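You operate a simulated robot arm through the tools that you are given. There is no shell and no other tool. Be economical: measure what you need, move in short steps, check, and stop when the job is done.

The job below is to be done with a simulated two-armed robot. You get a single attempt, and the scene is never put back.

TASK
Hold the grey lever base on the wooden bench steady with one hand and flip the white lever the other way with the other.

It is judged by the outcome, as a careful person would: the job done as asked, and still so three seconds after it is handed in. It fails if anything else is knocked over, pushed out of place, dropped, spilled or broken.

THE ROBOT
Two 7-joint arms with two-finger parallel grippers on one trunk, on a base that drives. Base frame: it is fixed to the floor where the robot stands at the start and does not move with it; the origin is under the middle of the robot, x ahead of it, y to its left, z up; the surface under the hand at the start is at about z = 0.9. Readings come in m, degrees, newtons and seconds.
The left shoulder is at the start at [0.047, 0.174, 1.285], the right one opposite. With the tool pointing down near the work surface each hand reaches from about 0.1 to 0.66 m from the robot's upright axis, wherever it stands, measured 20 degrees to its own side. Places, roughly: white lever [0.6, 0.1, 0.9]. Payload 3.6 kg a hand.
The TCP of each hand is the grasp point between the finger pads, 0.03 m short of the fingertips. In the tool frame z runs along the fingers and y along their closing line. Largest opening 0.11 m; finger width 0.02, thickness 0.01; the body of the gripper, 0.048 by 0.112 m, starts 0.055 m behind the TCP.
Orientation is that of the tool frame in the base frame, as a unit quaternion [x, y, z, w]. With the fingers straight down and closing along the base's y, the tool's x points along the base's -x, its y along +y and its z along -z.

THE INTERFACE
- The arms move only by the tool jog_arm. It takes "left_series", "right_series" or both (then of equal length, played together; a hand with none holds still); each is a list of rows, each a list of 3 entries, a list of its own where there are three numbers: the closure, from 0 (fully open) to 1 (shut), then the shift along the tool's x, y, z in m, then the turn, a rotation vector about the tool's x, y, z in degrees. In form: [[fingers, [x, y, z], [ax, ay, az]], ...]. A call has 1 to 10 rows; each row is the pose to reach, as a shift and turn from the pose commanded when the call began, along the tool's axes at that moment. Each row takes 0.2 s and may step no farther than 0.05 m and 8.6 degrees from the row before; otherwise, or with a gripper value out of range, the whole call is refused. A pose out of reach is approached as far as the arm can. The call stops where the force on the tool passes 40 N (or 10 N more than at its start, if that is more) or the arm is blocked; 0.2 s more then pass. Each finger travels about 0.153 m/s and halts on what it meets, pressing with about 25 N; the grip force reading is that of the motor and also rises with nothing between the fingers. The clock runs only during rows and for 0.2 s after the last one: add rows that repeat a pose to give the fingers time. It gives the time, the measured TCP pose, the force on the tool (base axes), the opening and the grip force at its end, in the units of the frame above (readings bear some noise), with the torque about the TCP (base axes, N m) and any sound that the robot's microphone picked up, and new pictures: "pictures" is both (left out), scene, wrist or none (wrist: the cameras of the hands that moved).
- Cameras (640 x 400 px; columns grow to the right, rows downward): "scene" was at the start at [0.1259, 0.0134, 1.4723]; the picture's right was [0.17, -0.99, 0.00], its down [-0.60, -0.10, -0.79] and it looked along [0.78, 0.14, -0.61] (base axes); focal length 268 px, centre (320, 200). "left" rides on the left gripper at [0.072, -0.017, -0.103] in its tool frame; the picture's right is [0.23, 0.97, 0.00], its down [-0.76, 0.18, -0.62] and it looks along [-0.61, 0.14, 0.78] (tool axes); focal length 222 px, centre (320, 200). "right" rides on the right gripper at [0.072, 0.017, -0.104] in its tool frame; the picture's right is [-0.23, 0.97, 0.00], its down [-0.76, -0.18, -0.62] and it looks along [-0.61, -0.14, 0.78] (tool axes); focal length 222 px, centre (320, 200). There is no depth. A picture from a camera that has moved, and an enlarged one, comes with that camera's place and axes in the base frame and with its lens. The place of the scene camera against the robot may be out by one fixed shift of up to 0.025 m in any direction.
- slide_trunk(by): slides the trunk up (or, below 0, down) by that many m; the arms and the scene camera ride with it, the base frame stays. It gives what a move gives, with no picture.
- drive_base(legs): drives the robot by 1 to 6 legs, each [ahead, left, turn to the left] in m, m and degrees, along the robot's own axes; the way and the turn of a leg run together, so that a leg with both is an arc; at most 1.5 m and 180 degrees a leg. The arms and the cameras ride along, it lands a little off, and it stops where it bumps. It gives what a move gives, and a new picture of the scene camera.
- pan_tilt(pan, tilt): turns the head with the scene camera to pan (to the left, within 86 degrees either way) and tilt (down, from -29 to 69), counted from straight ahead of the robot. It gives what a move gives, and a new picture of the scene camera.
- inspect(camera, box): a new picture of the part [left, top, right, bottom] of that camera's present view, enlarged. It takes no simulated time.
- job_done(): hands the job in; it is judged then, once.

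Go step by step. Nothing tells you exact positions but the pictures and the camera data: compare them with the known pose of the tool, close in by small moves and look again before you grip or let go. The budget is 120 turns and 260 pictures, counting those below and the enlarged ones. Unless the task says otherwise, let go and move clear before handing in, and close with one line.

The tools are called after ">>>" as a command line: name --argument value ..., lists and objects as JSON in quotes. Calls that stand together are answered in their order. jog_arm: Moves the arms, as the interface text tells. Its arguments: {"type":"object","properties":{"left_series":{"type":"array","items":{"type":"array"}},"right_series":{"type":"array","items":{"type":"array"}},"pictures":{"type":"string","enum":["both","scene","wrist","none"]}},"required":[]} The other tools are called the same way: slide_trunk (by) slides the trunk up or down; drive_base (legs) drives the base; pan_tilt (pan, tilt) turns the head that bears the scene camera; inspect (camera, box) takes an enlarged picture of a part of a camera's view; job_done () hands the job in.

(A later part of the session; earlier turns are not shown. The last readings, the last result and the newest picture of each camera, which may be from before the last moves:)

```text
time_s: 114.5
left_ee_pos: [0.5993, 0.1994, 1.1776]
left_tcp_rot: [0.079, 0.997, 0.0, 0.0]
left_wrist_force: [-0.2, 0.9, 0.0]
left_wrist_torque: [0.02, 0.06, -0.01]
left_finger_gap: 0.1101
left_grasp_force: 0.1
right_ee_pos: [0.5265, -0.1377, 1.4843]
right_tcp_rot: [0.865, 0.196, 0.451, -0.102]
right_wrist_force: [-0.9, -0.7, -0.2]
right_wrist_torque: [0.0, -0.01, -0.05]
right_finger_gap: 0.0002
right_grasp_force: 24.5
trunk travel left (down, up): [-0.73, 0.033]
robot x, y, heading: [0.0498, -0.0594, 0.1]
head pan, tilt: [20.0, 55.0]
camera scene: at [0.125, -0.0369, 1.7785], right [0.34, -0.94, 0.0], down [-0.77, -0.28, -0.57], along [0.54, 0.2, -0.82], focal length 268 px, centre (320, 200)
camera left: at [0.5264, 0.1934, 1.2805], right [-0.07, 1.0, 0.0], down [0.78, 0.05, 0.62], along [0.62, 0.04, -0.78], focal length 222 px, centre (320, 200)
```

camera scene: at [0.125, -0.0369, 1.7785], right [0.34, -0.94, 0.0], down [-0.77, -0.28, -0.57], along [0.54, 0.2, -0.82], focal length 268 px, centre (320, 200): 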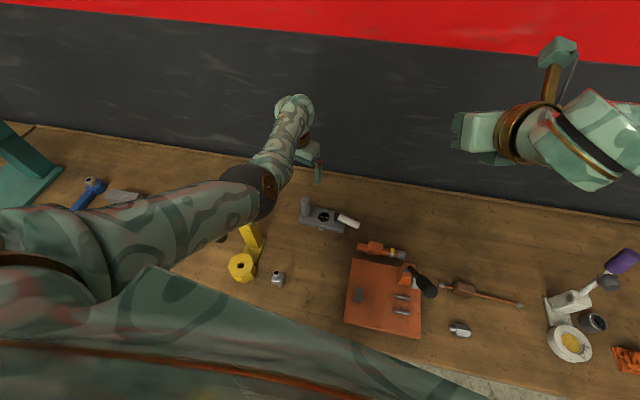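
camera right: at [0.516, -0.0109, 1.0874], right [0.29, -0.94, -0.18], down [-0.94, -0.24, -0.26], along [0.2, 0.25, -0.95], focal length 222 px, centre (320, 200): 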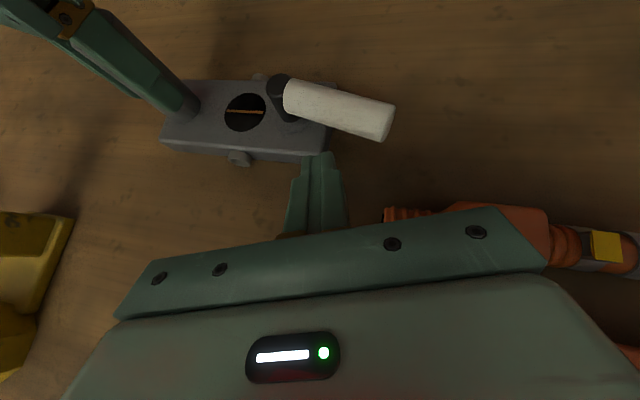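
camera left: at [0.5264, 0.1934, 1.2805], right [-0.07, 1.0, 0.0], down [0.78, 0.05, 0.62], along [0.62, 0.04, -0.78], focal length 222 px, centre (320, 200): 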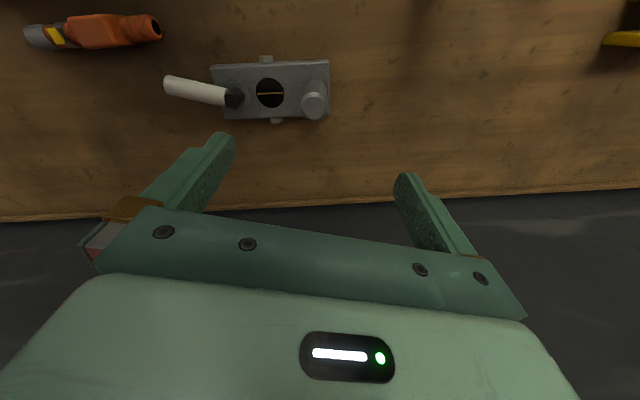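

Elbow clearance looks adequate. I lower the trunk in two steps, watching for any deflection.

>>> slide_trunk --by -0.08

>>> slide_trunk --by -0.07

>>> pan_tilt --pan 30 --tilt 55

>>> inspect --camera "left" --box '[100, 20, 480, 257]'

```text
time_s: 115.7
left_ee_pos: [0.6009, 0.1978, 1.0974]
left_tcp_rot: [0.079, 0.997, 0.001, 0.0]
left_wrist_force: [-0.1, 0.4, 0.6]
left_wrist_torque: [-0.02, -0.01, -0.02]
left_finger_gap: 0.1098
left_grasp_force: 0.0
right_ee_pos: [0.5268, -0.1373, 1.4048]
right_tcp_rot: [0.865, 0.195, 0.451, -0.102]
right_wrist_force: [-0.9, 0.0, 0.3]
right_wrist_torque: [0.02, 0.0, 0.01]
right_finger_gap: 0.0
right_grasp_force: 24.8
trunk travel left (down, up): [-0.65, 0.113]
robot x, y, heading: [0.049, -0.0588, -0.0]
head pan, tilt: [20.0, 55.0]
```

```text
time_s: 116.8
left_ee_pos: [0.6012, 0.1988, 1.0283]
left_tcp_rot: [0.079, 0.997, 0.001, 0.0]
left_wrist_force: [0.0, -0.4, -0.2]
left_wrist_torque: [0.02, -0.03, -0.01]
left_finger_gap: 0.1099
left_grasp_force: 0.1
right_ee_pos: [0.5264, -0.1394, 1.3342]
right_tcp_rot: [0.865, 0.195, 0.451, -0.102]
right_wrist_force: [-0.4, 0.0, 0.2]
right_wrist_torque: [0.0, -0.01, 0.01]
right_finger_gap: 0.0
right_grasp_force: 25.3
trunk travel left (down, up): [-0.58, 0.183]
robot x, y, heading: [0.0506, -0.0579, -0.1]
head pan, tilt: [20.0, 55.0]
```

```text
time_s: 117.5
left_ee_pos: [0.6014, 0.1979, 1.0277]
left_tcp_rot: [0.079, 0.997, 0.002, -0.001]
left_wrist_force: [0.2, -0.6, -0.6]
left_wrist_torque: [0.0, 0.02, 0.01]
left_finger_gap: 0.1097
left_grasp_force: 0.0
right_ee_pos: [0.5266, -0.1385, 1.3342]
right_tcp_rot: [0.865, 0.194, 0.452, -0.101]
right_wrist_force: [0.7, 0.0, -0.8]
right_wrist_torque: [0.0, 0.01, 0.02]
right_finger_gap: 0.0
right_grasp_force: 24.9
trunk travel left (down, up): [-0.58, 0.183]
robot x, y, heading: [0.0487, -0.0641, 0.0]
head pan, tilt: [30.0, 55.0]
camera scene: at [0.1238, -0.0268, 1.6285], right [0.5, -0.87, 0.0], down [-0.71, -0.41, -0.57], along [0.5, 0.29, -0.82], focal length 268 px, centre (320, 200)
```

scene: 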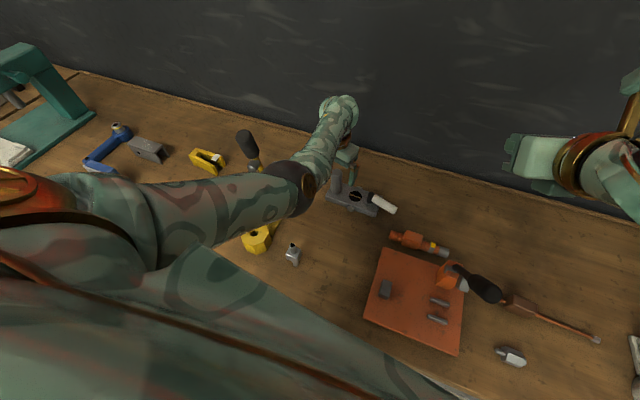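

```text
1.68 times, centred on (290, 138) of left
camera zoom: at [0.527, 0.1919, 1.1305], right [-0.07, 1.0, 0.0], down [0.78, 0.05, 0.62], along [0.62, 0.04, -0.78], focal length 374 px, centre (370, 304)
```

zoom: 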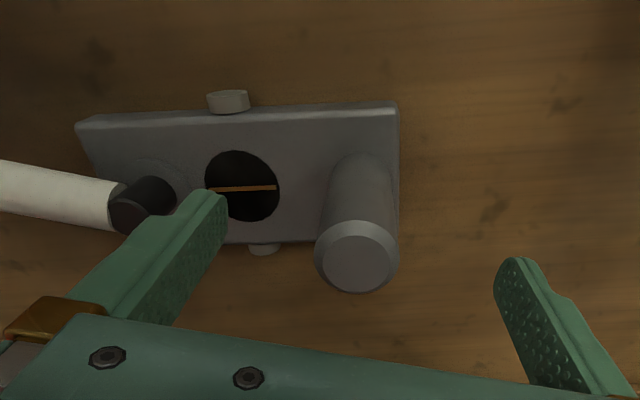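

Aligned, no deflection, and the jack's handle is visible and clear. I descend 5 cm and close on the post.

>>> jog_arm --left_series '[[0, [0, -0.002, 0.025], [0, 0, 0]], [0, [0, -0.004, 0.048], [0, 0, 0]], [0.3, [0, -0.004, 0.048], [0, 0, 0]], [0.6, [0, -0.004, 0.048], [0, 0, 0]], [1, [0, -0.004, 0.048], [0, 0, 0]], [1, [0, -0.004, 0.048], [0, 0, 0]]]' --pictures "scene"

```text
time_s: 118.9
left_ee_pos: [0.5977, 0.193, 0.9802]
left_tcp_rot: [0.079, 0.997, 0.001, 0.001]
left_wrist_force: [-1.3, -0.9, 2.1]
left_wrist_torque: [-0.25, -0.09, -0.22]
left_finger_gap: 0.0326
left_grasp_force: 25.1
right_ee_pos: [0.5273, -0.139, 1.334]
right_tcp_rot: [0.865, 0.195, 0.452, -0.101]
right_wrist_force: [0.0, 0.1, 0.2]
right_wrist_torque: [0.01, 0.02, -0.01]
right_finger_gap: 0.0
right_grasp_force: 25.0
trunk travel left (down, up): [-0.58, 0.183]
robot x, y, heading: [0.0489, -0.0603, -0.0]
head pan, tilt: [30.0, 55.0]
camera scene: at [0.1234, -0.0266, 1.6285], right [0.5, -0.86, 0.0], down [-0.71, -0.41, -0.57], along [0.5, 0.29, -0.82], focal length 268 px, centre (320, 200)
```

scene: 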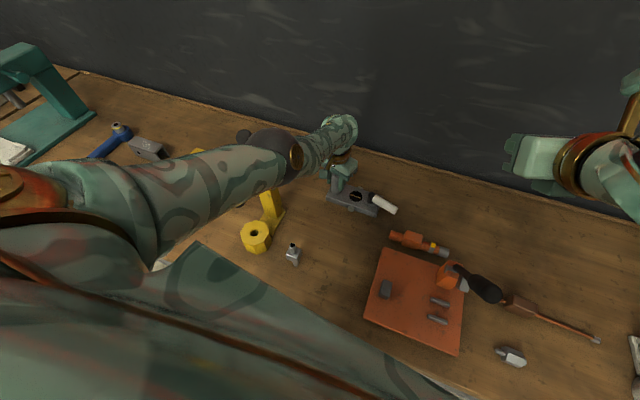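

The left hand holds the post again. Now the right hand: a slightly steeper tilt and more yaw, to a hover just behind the lever.

>>> jog_arm --right_series '[[1, [-0.01, -0.03, 0.02], [2, -2.5, -1.4]], [1, [-0.02, -0.06, 0.04], [4.1, -5, -2.8]], [1, [-0.035, -0.09, 0.062], [6.1, -7.5, -4.3]], [1, [-0.055, -0.115, 0.088], [8.2, -10, -5.7]], [1, [-0.08, -0.135, 0.118], [8.2, -10, -5.7]], [1, [-0.107, -0.148, 0.15], [8.2, -10, -5.7]], [1, [-0.134, -0.148, 0.182], [8.2, -10, -5.7]], [1, [-0.16, -0.148, 0.214], [8.2, -10, -5.7]], [1, [-0.16, -0.148, 0.214], [8.2, -10, -5.7]]]'

```text
time_s: 120.9
left_ee_pos: [0.5993, 0.1939, 0.9807]
left_tcp_rot: [0.08, 0.997, 0.0, 0.0]
left_wrist_force: [0.8, -2.2, 5.1]
left_wrist_torque: [0.17, 0.2, 0.04]
left_finger_gap: 0.0324
left_grasp_force: 25.2
right_ee_pos: [0.5596, 0.0029, 1.1049]
right_tcp_rot: [0.881, 0.278, 0.362, -0.123]
right_wrist_force: [0.3, -0.3, -0.6]
right_wrist_torque: [0.0, -0.04, -0.05]
right_finger_gap: 0.0
right_grasp_force: 25.2
right hand out of reach, approached as far as the arm can: row 7, 8, 9
trunk travel left (down, up): [-0.58, 0.183]
robot x, y, heading: [0.0529, -0.0613, -0.1]
head pan, tilt: [30.0, 55.0]
camera scene: at [0.1235, -0.0255, 1.6285], right [0.5, -0.87, 0.0], down [-0.71, -0.41, -0.57], along [0.5, 0.29, -0.82], focal length 268 px, centre (320, 200)
camera right: at [0.552, -0.0256, 1.2285], right [0.43, -0.89, -0.17], down [-0.9, -0.42, -0.09], along [0.01, 0.2, -0.98], focal length 222 px, centre (320, 200)
```

scene: 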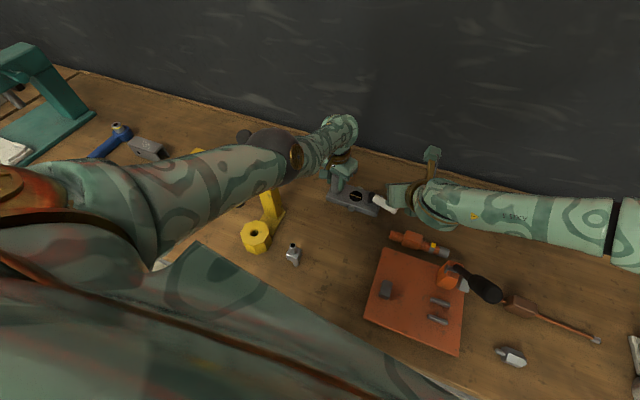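
right: 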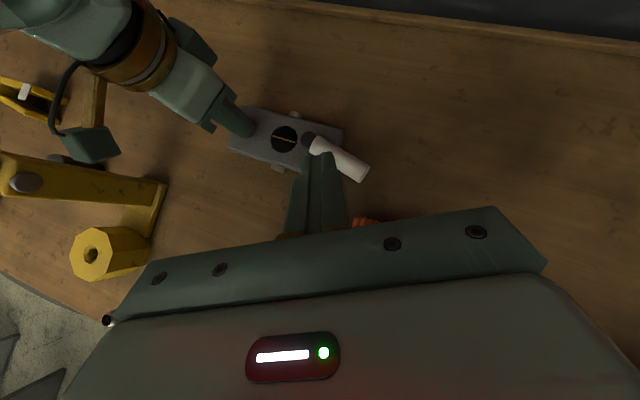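

The right wrist is near a limit with this much yaw, since the hand is almost in line with the forearm. Earlier poses with less yaw tracked well, so I turn the hand back to about 8° yaw at the hover.

>>> jog_arm --right_series '[[1, [0, 0, 0], [-4.8, 1.2, 4.8]], [1, [-0.007, -0.01, 0.009], [-9.6, 2.5, 9.6]], [1, [-0.014, -0.02, 0.018], [-14.3, 3.7, 14.3]], [1, [-0.021, -0.031, 0.027], [-19.1, 5, 19.1]], [1, [-0.028, -0.042, 0.036], [-19.1, 5, 19.1]], [1, [-0.028, -0.042, 0.036], [-19.1, 5, 19.1]]]'

```text
time_s: 122.3
left_ee_pos: [0.5984, 0.1943, 0.9799]
left_tcp_rot: [0.079, 0.997, 0.001, 0.0]
left_wrist_force: [-0.3, 1.0, 2.0]
left_wrist_torque: [-0.47, -0.23, -0.03]
left_finger_gap: 0.0322
left_grasp_force: 25.2
right_ee_pos: [0.5379, 0.0413, 1.0602]
right_tcp_rot: [0.906, 0.058, 0.417, -0.046]
right_wrist_force: [0.5, 0.2, -0.7]
right_wrist_torque: [0.02, 0.02, 0.0]
right_finger_gap: 0.0001
right_grasp_force: 25.6
right hand out of reach, approached as far as the arm can: row 1, 2
trunk travel left (down, up): [-0.58, 0.183]
robot x, y, heading: [0.0504, -0.0624, 0.0]
head pan, tilt: [30.0, 55.0]
camera scene: at [0.1233, -0.0269, 1.6286], right [0.5, -0.86, 0.0], down [-0.71, -0.41, -0.57], along [0.5, 0.29, -0.82], focal length 268 px, centre (320, 200)
camera right: at [0.5083, 0.0146, 1.1817], right [-0.01, -0.98, -0.21], down [-0.98, 0.04, -0.17], along [0.17, 0.2, -0.96], focal length 222 px, centre (320, 200)
```

scene: 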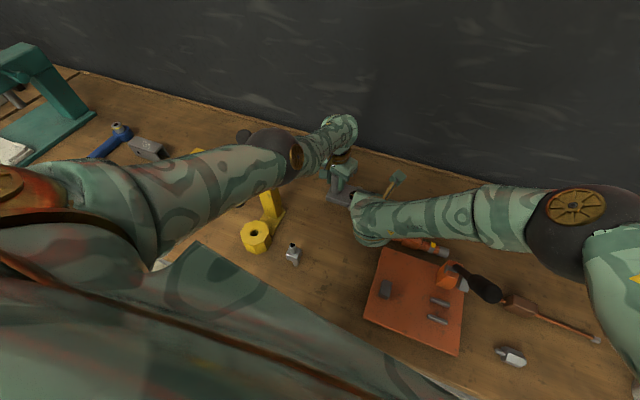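
right: 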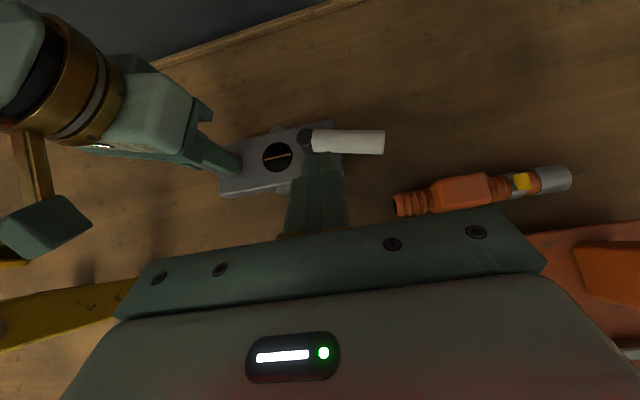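

That tracks. The view is clear, with the fingertips just behind the lever and the orange tool well off to the side. I lower to lever height.

>>> jog_arm --right_series '[[1, [-0.023, 0.002, 0.022], [0, 0, 0]], [1, [-0.045, 0.005, 0.044], [0, 0, 0]], [1, [-0.067, 0.007, 0.0664], [0, 0, 0]], [1, [-0.067, 0.007, 0.0664], [0, 0, 0]]]'

>>> inspect --camera "right" --box '[160, 60, 480, 260]'

```text
time_s: 123.3
left_ee_pos: [0.5998, 0.1929, 0.9792]
left_tcp_rot: [0.078, 0.997, 0.001, 0.0]
left_wrist_force: [-0.6, 1.4, 0.9]
left_wrist_torque: [-0.29, -0.17, -0.11]
left_finger_gap: 0.0325
left_grasp_force: 24.9
right_ee_pos: [0.5432, 0.0367, 0.9662]
right_tcp_rot: [0.907, 0.059, 0.414, -0.045]
right_wrist_force: [-0.6, 0.2, -0.4]
right_wrist_torque: [-0.01, 0.01, 0.02]
right_finger_gap: 0.0
right_grasp_force: 24.9
trunk travel left (down, up): [-0.58, 0.183]
robot x, y, heading: [0.0456, -0.0586, -0.2]
head pan, tilt: [30.0, 55.0]
camera scene: at [0.1234, -0.0262, 1.6285], right [0.5, -0.86, 0.0], down [-0.71, -0.41, -0.57], along [0.5, 0.29, -0.82], focal length 268 px, centre (320, 200)
camera right: at [0.5162, 0.0104, 1.0887], right [-0.01, -0.98, -0.21], down [-0.99, 0.04, -0.16], along [0.17, 0.2, -0.96], focal length 222 px, centre (320, 200)
```

scene: 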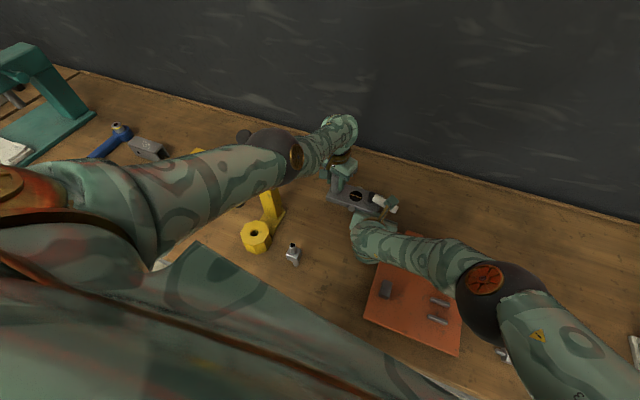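
right: 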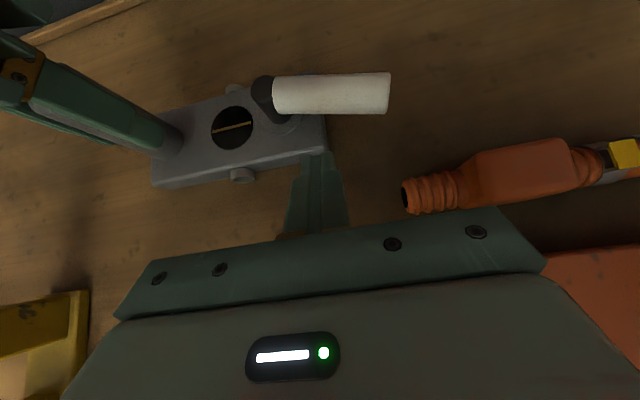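

```text
2.00 times, centred on (320, 160) of right
camera zoom: at [0.5162, 0.0104, 1.0887], right [-0.01, -0.98, -0.21], down [-0.99, 0.04, -0.16], along [0.17, 0.2, -0.96], focal length 444 px, centre (320, 280)
```

zoom: 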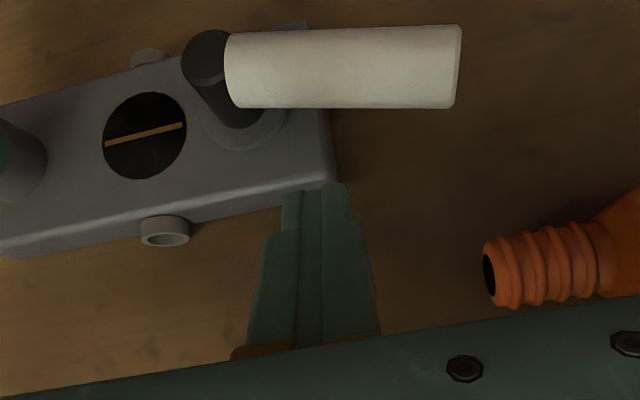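

The fingertips are behind the lever at the right height. I push along the arc past the 90° point.

>>> jog_arm --right_series '[[1, [0.0135, -0.0033, 0.016], [0, 0, 0]], [1, [0.0189, 0.0039, 0.022], [0, 0, 0]], [1, [0.0248, 0.0087, 0.0287], [0, 0, 0]], [1, [0.0315, 0.011, 0.0364], [0, 0, 0]], [1, [0.0384, 0.0106, 0.0446], [0, 0, 0]], [1, [0.0384, 0.0106, 0.0446], [0, 0, 0]]]'

>>> inspect --camera "right" --box '[160, 60, 480, 260]'

```text
time_s: 124.7
left_ee_pos: [0.5991, 0.1918, 0.9794]
left_tcp_rot: [0.079, 0.997, 0.001, 0.001]
left_wrist_force: [1.4, -3.2, 0.2]
left_wrist_torque: [-0.23, -0.11, 0.02]
left_finger_gap: 0.0321
left_grasp_force: 25.4
right_ee_pos: [0.5745, 0.0184, 0.9639]
right_tcp_rot: [0.905, 0.058, 0.42, -0.043]
right_wrist_force: [-1.5, 0.3, 1.3]
right_wrist_torque: [0.05, -0.05, 0.02]
right_finger_gap: 0.0
right_grasp_force: 24.9
right hand out of reach, approached as far as the arm can: row 1, 2, 3, 4, 5, 6
trunk travel left (down, up): [-0.58, 0.183]
robot x, y, heading: [0.0524, -0.0599, 0.3]
head pan, tilt: [30.0, 55.0]
camera scene: at [0.1235, -0.0267, 1.6285], right [0.5, -0.87, 0.0], down [-0.71, -0.41, -0.57], along [0.5, 0.29, -0.82], focal length 268 px, centre (320, 200)
camera right: at [0.5445, -0.0067, 1.0855], right [-0.01, -0.98, -0.2], down [-0.98, 0.05, -0.18], along [0.18, 0.2, -0.96], focal length 222 px, centre (320, 200)
```

scene: 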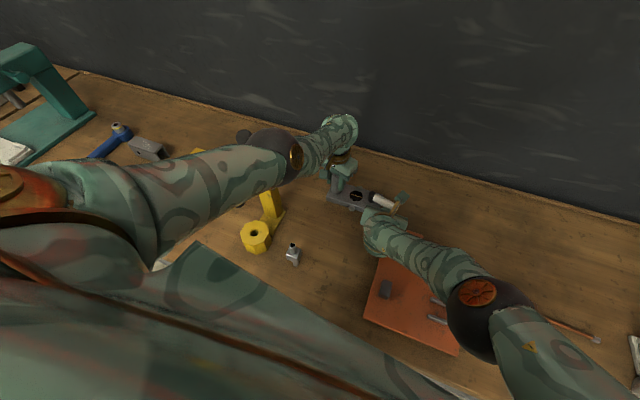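
right: 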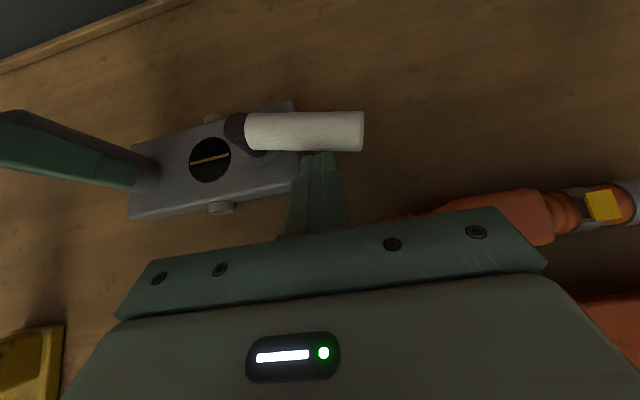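

```text
2.00 times, centred on (320, 160) of right
camera zoom: at [0.5445, -0.0067, 1.0855], right [-0.01, -0.98, -0.2], down [-0.98, 0.05, -0.18], along [0.18, 0.2, -0.96], focal length 444 px, centre (320, 280)
```

zoom: 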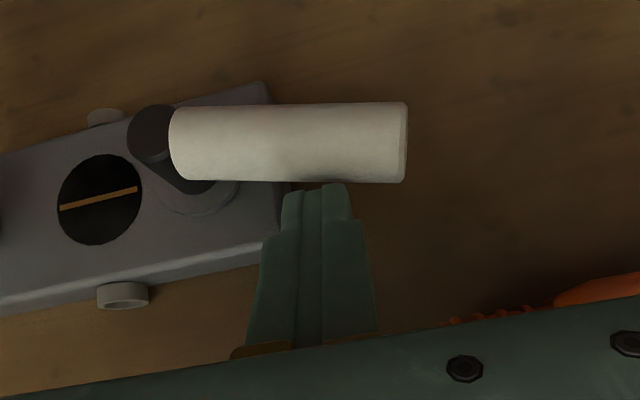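

The right arm stretches out again just as it touches the lever. A simple cure: back the right hand off, then use the left hand, which holds the post, to swivel the base 20° so the lever comes about 4 cm nearer. I'll swivel it back afterwards.

>>> jog_arm --right_series '[[1, [-0.019, 0, -0.0225], [0, 0, 0]], [1, [0.01, 0, -0.045], [0, 0, 0]], [1, [0.04, 0, -0.07], [0, 0, 0]], [1, [0.05, -0.015, -0.08], [0, 0, 0]], [1, [0.05, -0.015, -0.08], [0, 0, 0]]]' --pictures "none"

>>> jog_arm --left_series '[[1, [0, 0, 0], [0, 0, 4]], [1, [0, 0, 0], [0, 0, 8]], [1, [0, 0, 0], [0, 0, 12]], [1, [0, 0, 0], [0, 0, 16]], [1, [0, 0, 0], [0, 0, 20]], [1, [0, 0, 0], [0, 0, 20]]]' --pictures "scene"

>>> inspect --camera "right" --box '[0, 0, 640, 400]'

```text
time_s: 125.9
left_ee_pos: [0.5981, 0.1934, 0.9797]
left_tcp_rot: [0.079, 0.997, 0.0, 0.0]
left_wrist_force: [0.0, 1.8, 1.2]
left_wrist_torque: [-0.25, -0.03, -0.03]
left_finger_gap: 0.0321
left_grasp_force: 25.2
right_ee_pos: [0.5376, 0.0327, 1.0516]
right_tcp_rot: [0.906, 0.06, 0.417, -0.047]
right_wrist_force: [0.1, -0.2, 0.0]
right_wrist_torque: [-0.01, 0.0, -0.04]
right_finger_gap: 0.0
right_grasp_force: 25.3
right hand out of reach, approached as far as the arm can: row 1, 2
trunk travel left (down, up): [-0.58, 0.183]
robot x, y, heading: [0.0487, -0.0603, 0.1]
head pan, tilt: [30.0, 55.0]
```

```text
time_s: 127.3
left_ee_pos: [0.5978, 0.1962, 0.979]
left_tcp_rot: [0.252, 0.968, 0.002, 0.0]
left_wrist_force: [0.9, 0.0, 1.9]
left_wrist_torque: [-0.47, -0.15, 0.11]
left_finger_gap: 0.0325
left_grasp_force: 25.1
right_ee_pos: [0.537, 0.0331, 1.0517]
right_tcp_rot: [0.906, 0.058, 0.417, -0.045]
right_wrist_force: [-0.4, 0.2, 0.2]
right_wrist_torque: [0.0, 0.0, -0.02]
right_finger_gap: 0.0
right_grasp_force: 25.3
trunk travel left (down, up): [-0.58, 0.183]
robot x, y, heading: [0.0471, -0.0606, 0.2]
head pan, tilt: [30.0, 55.0]
camera scene: at [0.1239, -0.0263, 1.6285], right [0.5, -0.86, 0.0], down [-0.71, -0.41, -0.57], along [0.5, 0.29, -0.82], focal length 268 px, centre (320, 200)
```

scene: 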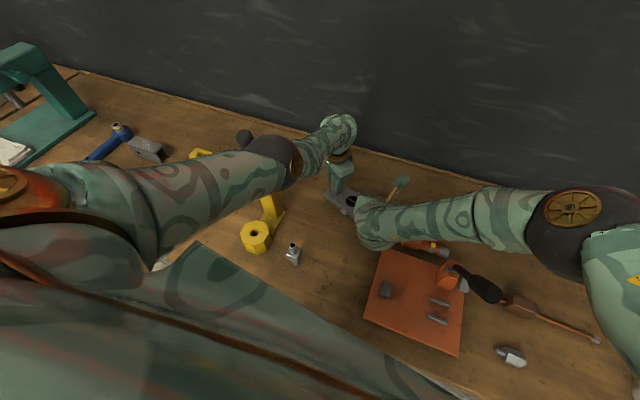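

```text
1.00 times, centred on (320, 200) of right (not enlarged: the box is as wide or as high as the picture)
camera zoom: at [0.5098, 0.0061, 1.1732], right [-0.01, -0.98, -0.21], down [-0.98, 0.04, -0.17], along [0.17, 0.2, -0.96], focal length 222 px, centre (320, 200)
```

zoom: 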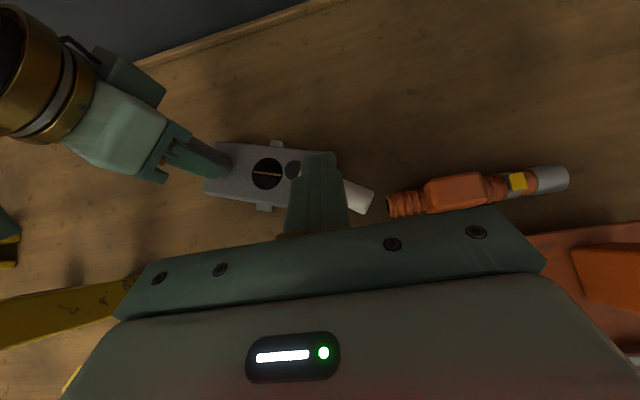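

The lever is now nearer and points down-right, and the base is firmly held. I lower the fingertips behind the lever again.

>>> jog_arm --right_series '[[1, [-0.021, -0.031, -0.023], [0, 0, 0]], [1, [-0.043, -0.03, -0.004], [0, 0, 0]], [1, [-0.065, -0.029, 0.014], [0, 0, 0]], [1, [-0.0866, -0.028, 0.0326], [0, 0, 0]], [1, [-0.0866, -0.028, 0.0326], [0, 0, 0]]]'

```text
time_s: 128.5
left_ee_pos: [0.5977, 0.1953, 0.9793]
left_tcp_rot: [0.251, 0.968, 0.0, 0.0]
left_wrist_force: [-0.9, -0.8, 0.2]
left_wrist_torque: [-0.26, -0.04, -0.05]
left_finger_gap: 0.0326
left_grasp_force: 25.0
right_ee_pos: [0.5241, 0.0453, 0.9793]
right_tcp_rot: [0.911, 0.059, 0.406, -0.043]
right_wrist_force: [-0.3, 0.0, 0.0]
right_wrist_torque: [0.0, 0.0, 0.01]
right_finger_gap: 0.0
right_grasp_force: 24.7
right hand out of reach, approached as far as the arm can: row 2, 3, 4, 5
trunk travel left (down, up): [-0.58, 0.183]
robot x, y, heading: [0.0506, -0.0592, 0.2]
head pan, tilt: [30.0, 55.0]
camera scene: at [0.1238, -0.0264, 1.6285], right [0.5, -0.87, 0.0], down [-0.71, -0.41, -0.57], along [0.5, 0.29, -0.82], focal length 268 px, centre (320, 200)
camera right: at [0.4979, 0.0178, 1.1012], right [-0.01, -0.98, -0.2], down [-0.99, 0.04, -0.15], along [0.15, 0.19, -0.97], focal length 222 px, centre (320, 200)
```

scene: 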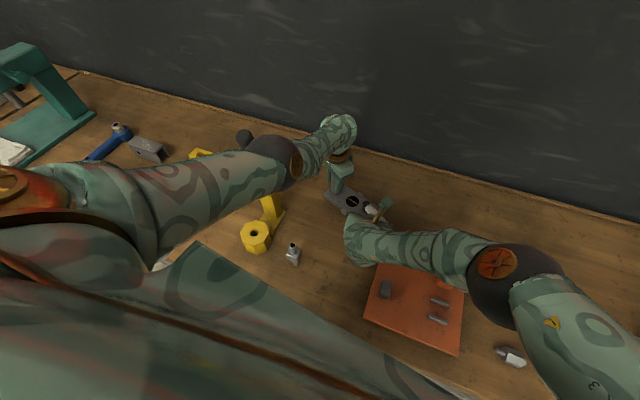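
right: 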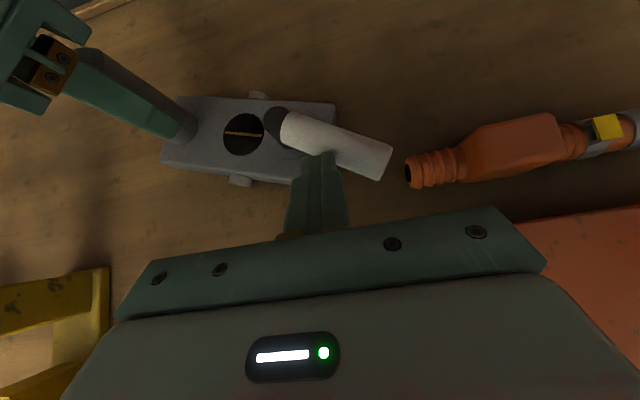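

The right arm can't reach further across, but there is a neater way. I keep the right fingers still as a stop beside the lever and let the left hand, gripping the post, swivel the base, so that the lever turns over relative to it. First I raise the right hand and swivel the base back.

>>> jog_arm --right_series '[[1, [0.02, 0, -0.017], [0, 0, 0]], [1, [0.045, 0, -0.035], [0, 0, 0]], [1, [0.068, 0.01, -0.055], [0, 0, 0]], [1, [0.068, 0.01, -0.055], [0, 0, 0]]]' --pictures "none"

>>> jog_arm --left_series '[[1, [0, 0, 0], [0, 0, -4]], [1, [0, 0, 0], [0, 0, -8]], [1, [0, 0, 0], [0, 0, -12]], [1, [0, 0, 0], [0, 0, -16]], [1, [0, 0, 0], [0, 0, -20]], [1, [0, 0, 0], [0, 0, -20]]]' --pictures "scene"

>>> inspect --camera "right" --box '[0, 0, 640, 400]'

```text
time_s: 129.5
left_ee_pos: [0.5971, 0.1945, 0.9792]
left_tcp_rot: [0.252, 0.968, 0.0, 0.001]
left_wrist_force: [-0.9, 0.0, 1.2]
left_wrist_torque: [-0.24, -0.03, -0.11]
left_finger_gap: 0.032
left_grasp_force: 25.0
right_ee_pos: [0.5271, 0.0307, 1.0661]
right_tcp_rot: [0.906, 0.06, 0.417, -0.047]
right_wrist_force: [-0.3, -0.5, -0.2]
right_wrist_torque: [0.02, 0.0, 0.0]
right_finger_gap: 0.0001
right_grasp_force: 25.0
right hand out of reach, approached as far as the arm can: row 1
trunk travel left (down, up): [-0.58, 0.183]
robot x, y, heading: [0.0501, -0.0634, -0.1]
head pan, tilt: [30.0, 55.0]
```

```text
time_s: 130.9
left_ee_pos: [0.5986, 0.1948, 0.9797]
left_tcp_rot: [0.078, 0.997, 0.001, 0.002]
left_wrist_force: [-1.8, -0.1, 0.7]
left_wrist_torque: [-0.32, 0.19, -0.23]
left_finger_gap: 0.032
left_grasp_force: 24.7
right_ee_pos: [0.5278, 0.0309, 1.0668]
right_tcp_rot: [0.906, 0.059, 0.416, -0.046]
right_wrist_force: [0.3, -0.1, -0.1]
right_wrist_torque: [0.02, 0.0, 0.03]
right_finger_gap: 0.0001
right_grasp_force: 25.1
trunk travel left (down, up): [-0.58, 0.183]
robot x, y, heading: [0.0446, -0.0598, 0.4]
head pan, tilt: [30.0, 55.0]
camera scene: at [0.1236, -0.0264, 1.6285], right [0.5, -0.86, 0.0], down [-0.71, -0.41, -0.57], along [0.5, 0.29, -0.82], focal length 268 px, centre (320, 200)
```

scene: 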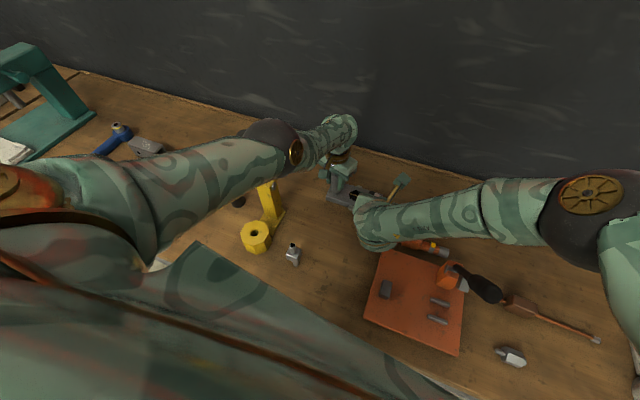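

```text
1.00 times, centred on (320, 200) of right (not enlarged: the box is as wide or as high as the picture)
camera zoom: at [0.4998, 0.0043, 1.1879], right [-0.01, -0.98, -0.21], down [-0.98, 0.04, -0.17], along [0.17, 0.2, -0.96], focal length 222 px, centre (320, 200)
```

zoom: 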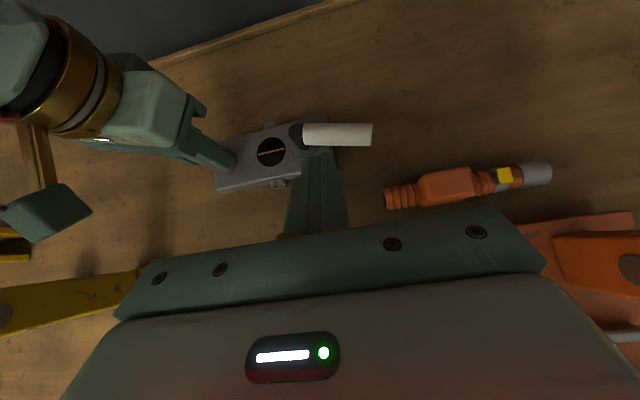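

The left elbow drifted a little toward the jack's handle while the wrist turned. I check that gap from another head angle before going on.

>>> pan_tilt --pan 60 --tilt 50

>>> inspect --camera "scene" --box '[300, 60, 540, 260]'

```text
time_s: 131.8
left_ee_pos: [0.5996, 0.1948, 0.9796]
left_tcp_rot: [0.079, 0.997, 0.001, 0.001]
left_wrist_force: [-1.1, 0.4, 0.7]
left_wrist_torque: [-0.29, 0.15, -0.09]
left_finger_gap: 0.0321
left_grasp_force: 24.9
right_ee_pos: [0.5285, 0.0307, 1.0658]
right_tcp_rot: [0.906, 0.059, 0.417, -0.046]
right_wrist_force: [-0.1, -0.6, -0.6]
right_wrist_torque: [-0.01, 0.02, 0.02]
right_finger_gap: 0.0
right_grasp_force: 25.4
trunk travel left (down, up): [-0.58, 0.183]
robot x, y, heading: [0.0484, -0.0636, -0.1]
head pan, tilt: [60.0, 50.0]
camera scene: at [0.0997, 0.0042, 1.635], right [0.87, -0.5, 0.0], down [-0.38, -0.66, -0.64], along [0.32, 0.56, -0.77], focal length 268 px, centre (320, 200)
```

scene: 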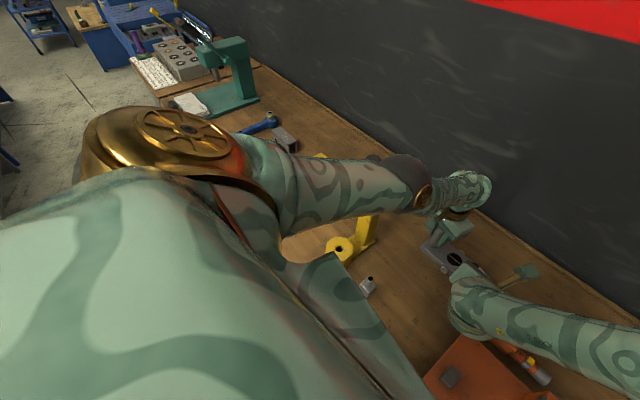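

```text
2.00 times, centred on (420, 160) of scene
camera zoom: at [0.0997, 0.0042, 1.635], right [0.87, -0.5, 0.0], down [-0.38, -0.66, -0.64], along [0.32, 0.56, -0.77], focal length 536 px, centre (120, 280)
```

zoom: 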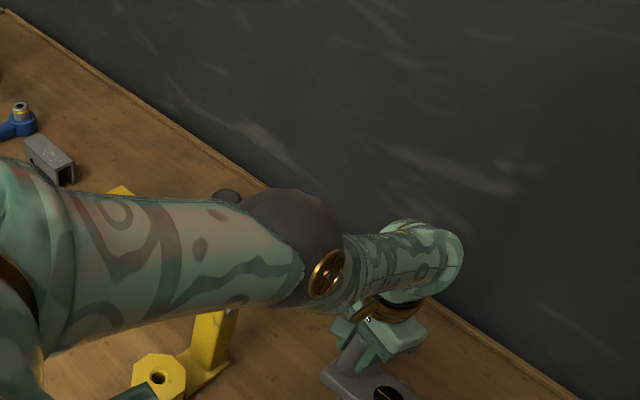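

The handle hasn't moved, and triangulation puts the elbow about 15 cm from it. Now I lower the right fingers beside the lever, on its near side, as the stop.

>>> jog_arm --right_series '[[1, [-0.02, 0.003, 0.027], [0, 0, 0]], [1, [-0.041, 0.006, 0.054], [0, 0, 0]], [1, [-0.0626, 0.009, 0.081], [0, 0, 0]], [1, [-0.0626, 0.009, 0.081], [0, 0, 0]]]' --pictures "wrist"

```text
time_s: 132.8
left_ee_pos: [0.5988, 0.1939, 0.98]
left_tcp_rot: [0.08, 0.997, 0.001, 0.001]
left_wrist_force: [-0.9, 1.2, -0.3]
left_wrist_torque: [-0.25, 0.15, -0.09]
left_finger_gap: 0.0322
left_grasp_force: 25.1
right_ee_pos: [0.5498, 0.0296, 0.9659]
right_tcp_rot: [0.907, 0.059, 0.416, -0.046]
right_wrist_force: [-0.1, -0.4, -0.2]
right_wrist_torque: [0.03, 0.01, -0.02]
right_finger_gap: 0.0
right_grasp_force: 24.9
trunk travel left (down, up): [-0.58, 0.183]
robot x, y, heading: [0.0494, -0.0621, -0.2]
head pan, tilt: [60.0, 50.0]
camera right: at [0.5217, 0.0029, 1.0877], right [-0.01, -0.98, -0.21], down [-0.99, 0.04, -0.17], along [0.17, 0.2, -0.96], focal length 222 px, centre (320, 200)
```

right: 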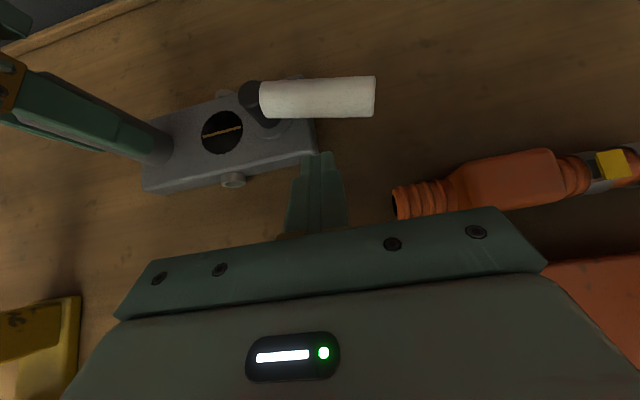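

In place. Now the left hand swivels the base clockwise, so the lever turns against the right fingers.

>>> jog_arm --left_series '[[1, [0, 0, 0], [0, 0, 4]], [1, [0, 0, 0], [0, 0, 8]], [1, [0, 0, 0], [0, 0, 12]], [1, [0, 0, 0], [0, 0, 16]], [1, [0, 0, 0], [0, 0, 20]], [1, [0, 0, 0], [0, 0, 20]]]' --pictures "scene"

>>> inspect --camera "right" --box '[0, 0, 640, 400]'

```text
time_s: 134.2
left_ee_pos: [0.598, 0.1953, 0.9796]
left_tcp_rot: [0.252, 0.968, 0.001, 0.0]
left_wrist_force: [1.6, 0.5, 0.2]
left_wrist_torque: [-0.12, 0.01, 0.28]
left_finger_gap: 0.033
left_grasp_force: 25.4
right_ee_pos: [0.549, 0.0286, 0.9666]
right_tcp_rot: [0.906, 0.059, 0.416, -0.046]
right_wrist_force: [-1.9, 0.0, -0.6]
right_wrist_torque: [0.01, 0.01, -0.01]
right_finger_gap: 0.0
right_grasp_force: 25.0
trunk travel left (down, up): [-0.58, 0.183]
robot x, y, heading: [0.0469, -0.0611, 0.2]
head pan, tilt: [60.0, 50.0]
camera scene: at [0.1, 0.0043, 1.635], right [0.87, -0.5, 0.0], down [-0.38, -0.66, -0.64], along [0.32, 0.56, -0.77], focal length 268 px, centre (320, 200)
```

scene: 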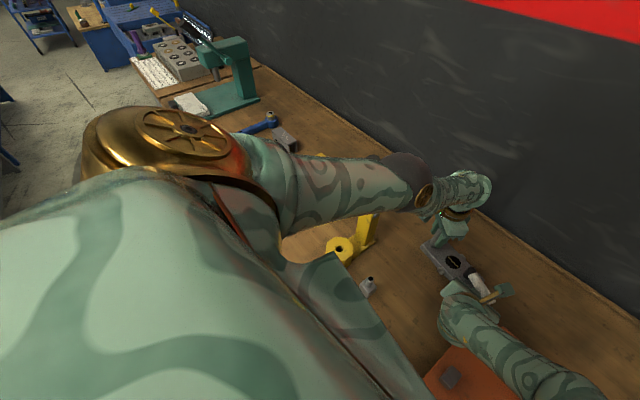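

```text
1.00 times, centred on (320, 200) of right (not enlarged: the box is as wide or as high as the picture)
camera zoom: at [0.5221, 0.0027, 1.0879], right [-0.01, -0.98, -0.21], down [-0.98, 0.04, -0.17], along [0.17, 0.2, -0.96], focal length 222 px, centre (320, 200)
```

zoom: 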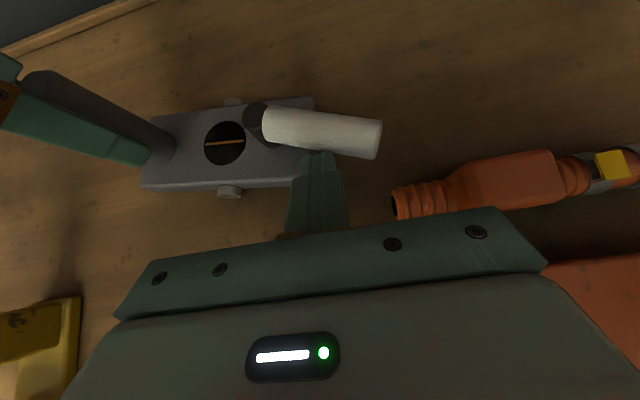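

The base swivelled about 10° and then slipped in the grip, because the lever was pressed too close to its pin. Pushing near the lever's end needs less force and suits the right arm better. I slide the fingertips outward along the lever and push forward.

>>> jog_arm --right_series '[[1, [-0.0076, 0.025, -0.01], [0, 0, 0]], [1, [0.0054, 0.0269, 0.0049], [0, 0, 0]], [1, [0.0151, 0.028, 0.0163], [0, 0, 0]], [1, [0.0236, 0.028, 0.0263], [0, 0, 0]], [1, [0.0236, 0.028, 0.0263], [0, 0, 0]]]' --pictures "wrist"

```text
time_s: 135.4
left_ee_pos: [0.5983, 0.1958, 0.9802]
left_tcp_rot: [0.251, 0.968, 0.0, 0.0]
left_wrist_force: [0.1, 3.1, -0.5]
left_wrist_torque: [-0.07, 0.18, 0.1]
left_finger_gap: 0.0319
left_grasp_force: 24.8
right_ee_pos: [0.5872, 0.0055, 0.9669]
right_tcp_rot: [0.906, 0.058, 0.416, -0.045]
right_wrist_force: [-0.5, -1.6, 1.4]
right_wrist_torque: [0.01, -0.05, -0.04]
right_finger_gap: 0.0
right_grasp_force: 24.8
right hand out of reach, approached as far as the arm can: row 1, 2
trunk travel left (down, up): [-0.58, 0.183]
robot x, y, heading: [0.0504, -0.064, -0.1]
head pan, tilt: [60.0, 50.0]
camera right: at [0.5597, -0.0212, 1.088], right [-0.01, -0.98, -0.21], down [-0.98, 0.04, -0.17], along [0.17, 0.2, -0.96], focal length 222 px, centre (320, 200)
```

right: 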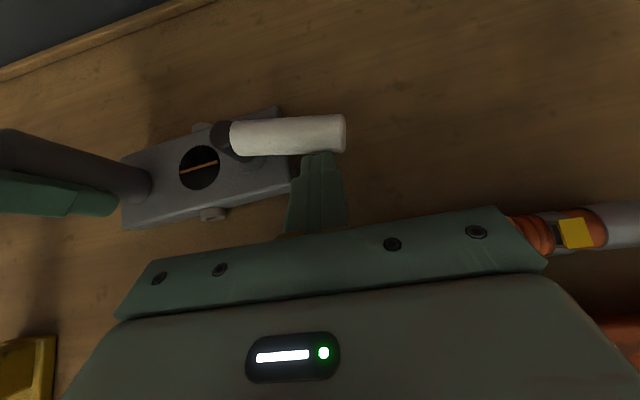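

The lever and base turned together as one, keeping the same angle to each other, so the lever may already be at its other stop. To be sure, I press the left hand down on the base to clamp it to the bench, then push the lever once more.

>>> jog_arm --left_series '[[1, [0, 0, 0.008], [0, 0, 0]], [1, [0, 0, 0.016], [0, 0, 0]], [1, [0, 0, 0.024], [0, 0, 0]], [1, [0, 0, 0.03], [0, 0, 0]], [1, [0, 0, 0.03], [0, 0, 0]]]' --pictures "none"

```text
time_s: 136.6
left_ee_pos: [0.5896, 0.1979, 0.9634]
left_tcp_rot: [0.251, 0.968, 0.001, 0.0]
left_wrist_force: [0.3, 0.2, 0.5]
left_wrist_torque: [-0.04, 0.01, 0.0]
left_finger_gap: 0.0
left_grasp_force: 25.0
left hand out of reach, approached as far as the arm can: row 1, 2, 3, 4, 5
right_ee_pos: [0.5877, 0.0052, 0.9661]
right_tcp_rot: [0.906, 0.059, 0.416, -0.046]
right_wrist_force: [-0.6, -1.3, -0.5]
right_wrist_torque: [0.01, 0.03, 0.0]
right_finger_gap: 0.0
right_grasp_force: 25.0
trunk travel left (down, up): [-0.58, 0.183]
robot x, y, heading: [0.0488, -0.0624, 0.2]
head pan, tilt: [60.0, 50.0]
```

The left hand lost the post because the arm was at its limit and slid off sideways. I look at the result.

>>> pan_tilt --pan 20 --tilt 55

>>> inspect --camera "left" --box '[0, 0, 640, 400]'

>>> inspect --camera "right" --box '[0, 0, 640, 400]'

```text
time_s: 137.7
left_ee_pos: [0.5888, 0.1988, 0.9624]
left_tcp_rot: [0.251, 0.968, 0.001, 0.0]
left_wrist_force: [0.4, 0.1, 0.3]
left_wrist_torque: [-0.01, -0.01, -0.01]
left_finger_gap: 0.0
left_grasp_force: 25.0
right_ee_pos: [0.5884, 0.0061, 0.9656]
right_tcp_rot: [0.906, 0.058, 0.416, -0.045]
right_wrist_force: [-0.2, 0.0, -0.7]
right_wrist_torque: [0.01, 0.01, -0.04]
right_finger_gap: 0.0003
right_grasp_force: 24.8
trunk travel left (down, up): [-0.58, 0.183]
robot x, y, heading: [0.047, -0.0599, -0.0]
head pan, tilt: [20.0, 55.0]
camera scene: at [0.1292, -0.0378, 1.6285], right [0.34, -0.94, 0.0], down [-0.77, -0.28, -0.57], along [0.54, 0.2, -0.82], focal length 268 px, centre (320, 200)
```

scene: 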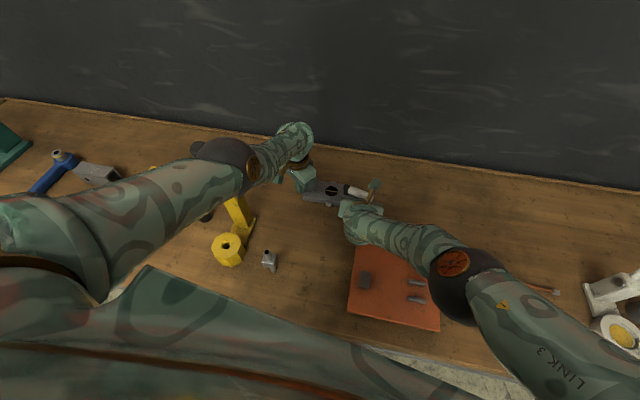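

```text
1.00 times, centred on (320, 200) of left (not enlarged: the box is as wide or as high as the picture)
camera zoom: at [0.5179, 0.2165, 1.0661], right [0.27, 0.96, 0.0], down [0.75, -0.22, 0.62], along [0.6, -0.17, -0.78], focal length 222 px, centre (320, 200)
```

zoom: 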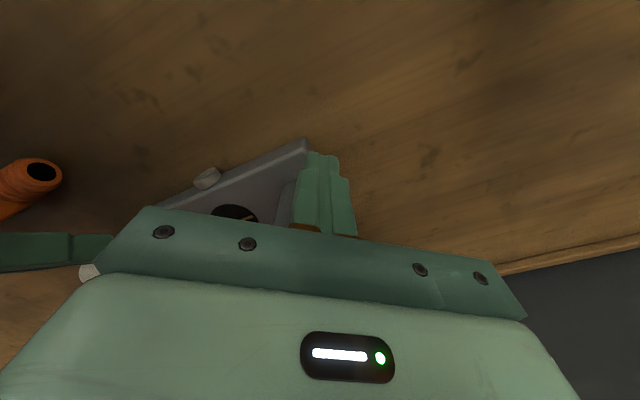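

```text
1.00 times, centred on (320, 200) of right (not enlarged: the box is as wide or as high as the picture)
camera zoom: at [0.5597, -0.021, 1.088], right [-0.01, -0.98, -0.21], down [-0.98, 0.04, -0.17], along [0.17, 0.2, -0.96], focal length 222 px, centre (320, 200)
```

zoom: 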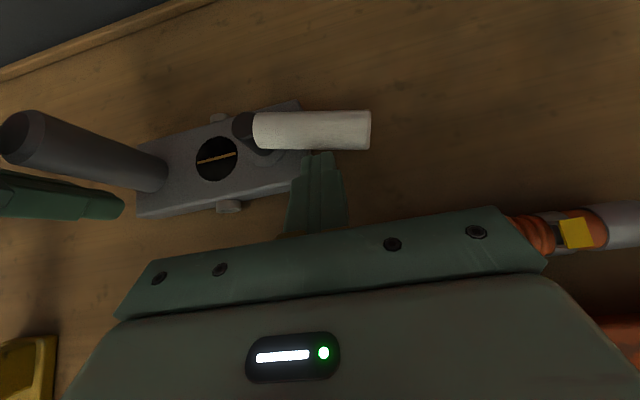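

The post slipped out forward and the base moved about 1 cm, but everything is upright and the lever still points to the right. I lift both hands, open the left, and lower the trunk a little so the left arm isn't stretched when it grips again.

>>> jog_arm --left_series '[[1, [0.01, 0, -0.03], [0, 0, 0]], [1, [0.01, 0, -0.06], [0, 0, 0]], [1, [0.01, 0, -0.095], [0, 0, 0]], [0.5, [0.01, 0, -0.11], [0, 0, 0]], [0, [0.01, 0, -0.11], [0, 0, 0]], [0, [0.01, 0, -0.11], [0, 0, 0]], [0, [0.01, 0, -0.11], [0, 0, 0]]]' --right_series '[[1, [-0.01, 0, -0.02], [0, 0, 0]], [1, [0.015, 0, -0.045], [0, 0, 0]], [1, [0.045, 0, -0.07], [0, 0, 0]], [1, [0.07, 0.01, -0.095], [0, 0, 0]], [1, [0.09, 0.02, -0.115], [0, 0, 0]], [1, [0.09, 0.02, -0.115], [0, 0, 0]], [1, [0.09, 0.02, -0.115], [0, 0, 0]]]' --pictures "none"

>>> slide_trunk --by -0.04

>>> inspect --camera "left" --box '[0, 0, 640, 400]'

>>> inspect --camera "scene" --box '[180, 100, 440, 280]'

```text
time_s: 139.3
left_ee_pos: [0.6306, 0.2025, 1.0507]
left_tcp_rot: [0.251, 0.968, 0.0, -0.001]
left_wrist_force: [0.0, 0.3, 0.1]
left_wrist_torque: [0.06, 0.01, -0.02]
left_finger_gap: 0.11
left_grasp_force: 0.1
left hand out of reach, approached as far as the arm can: row 1, 2, 3, 4, 5, 6, 7
right_ee_pos: [0.5616, -0.0227, 1.1078]
right_tcp_rot: [0.906, 0.058, 0.417, -0.045]
right_wrist_force: [-0.9, -0.6, 0.6]
right_wrist_torque: [-0.02, 0.02, -0.02]
right_finger_gap: 0.0001
right_grasp_force: 24.7
right hand out of reach, approached as far as the arm can: row 1, 2
trunk travel left (down, up): [-0.58, 0.183]
robot x, y, heading: [0.0496, -0.0652, -0.2]
head pan, tilt: [20.0, 55.0]
```

```text
time_s: 139.8
left_ee_pos: [0.6355, 0.2032, 1.0403]
left_tcp_rot: [0.253, 0.967, 0.001, 0.005]
left_wrist_force: [-9.2, -0.7, 23.0]
left_wrist_torque: [-1.25, 1.0, -0.47]
left_finger_gap: 0.1099
left_grasp_force: 0.1
right_ee_pos: [0.5615, -0.0235, 1.0901]
right_tcp_rot: [0.906, 0.059, 0.417, -0.046]
right_wrist_force: [-0.2, 0.5, 0.7]
right_wrist_torque: [-0.02, 0.04, -0.02]
right_finger_gap: 0.0
right_grasp_force: 24.2
trunk travel left (down, up): [-0.563, 0.201]
robot x, y, heading: [0.0476, -0.0599, 0.2]
head pan, tilt: [20.0, 55.0]
stopped: the force on the tool passed its limit at 62 N (the readings are from after the stop); the commanded pose is now the measured one
```

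```text
1.00 times, centred on (320, 200) of left (not enlarged: the box is as wide or as high as the picture)
camera zoom: at [0.5639, 0.2231, 1.1415], right [0.28, 0.96, 0.0], down [0.74, -0.22, 0.63], along [0.61, -0.17, -0.78], focal length 222 px, centre (320, 200)
```

zoom: 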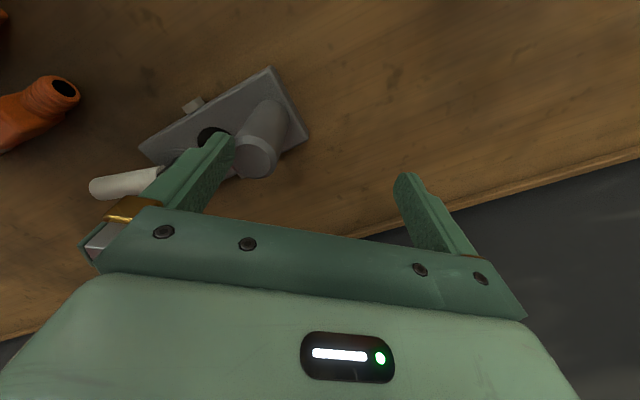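

```text
2.22 times, centred on (310, 190) of scene
camera zoom: at [0.1284, -0.0384, 1.611], right [0.34, -0.94, 0.0], down [-0.77, -0.28, -0.57], along [0.54, 0.2, -0.82], focal length 595 px, centre (342, 222)
```

zoom: 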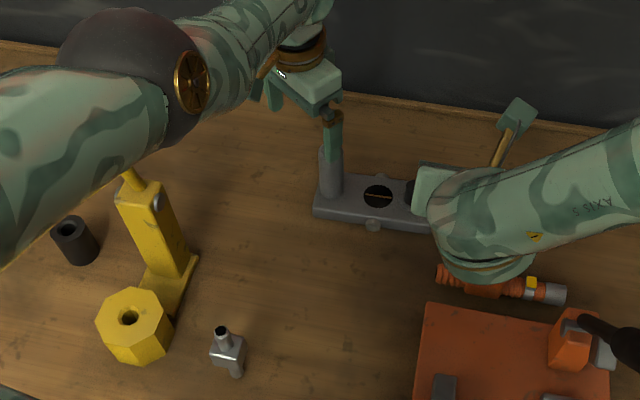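

A finger came down on the post's top because the left arm drifted forward again; nothing tipped. I raise the trunk straight up to clear it and look.

>>> slide_trunk --by 0.06

```text
time_s: 140.8
left_ee_pos: [0.6355, 0.2036, 1.0986]
left_tcp_rot: [0.252, 0.968, 0.002, 0.006]
left_wrist_force: [0.5, -0.7, -0.1]
left_wrist_torque: [0.02, 0.01, 0.02]
left_finger_gap: 0.1103
left_grasp_force: 0.0
right_ee_pos: [0.5613, -0.024, 1.1504]
right_tcp_rot: [0.906, 0.06, 0.416, -0.046]
right_wrist_force: [-0.4, 0.8, 0.1]
right_wrist_torque: [-0.01, -0.01, -0.02]
right_finger_gap: 0.0
right_grasp_force: 24.6
trunk travel left (down, up): [-0.623, 0.141]
robot x, y, heading: [0.0496, -0.0647, -0.2]
head pan, tilt: [20.0, 55.0]
```

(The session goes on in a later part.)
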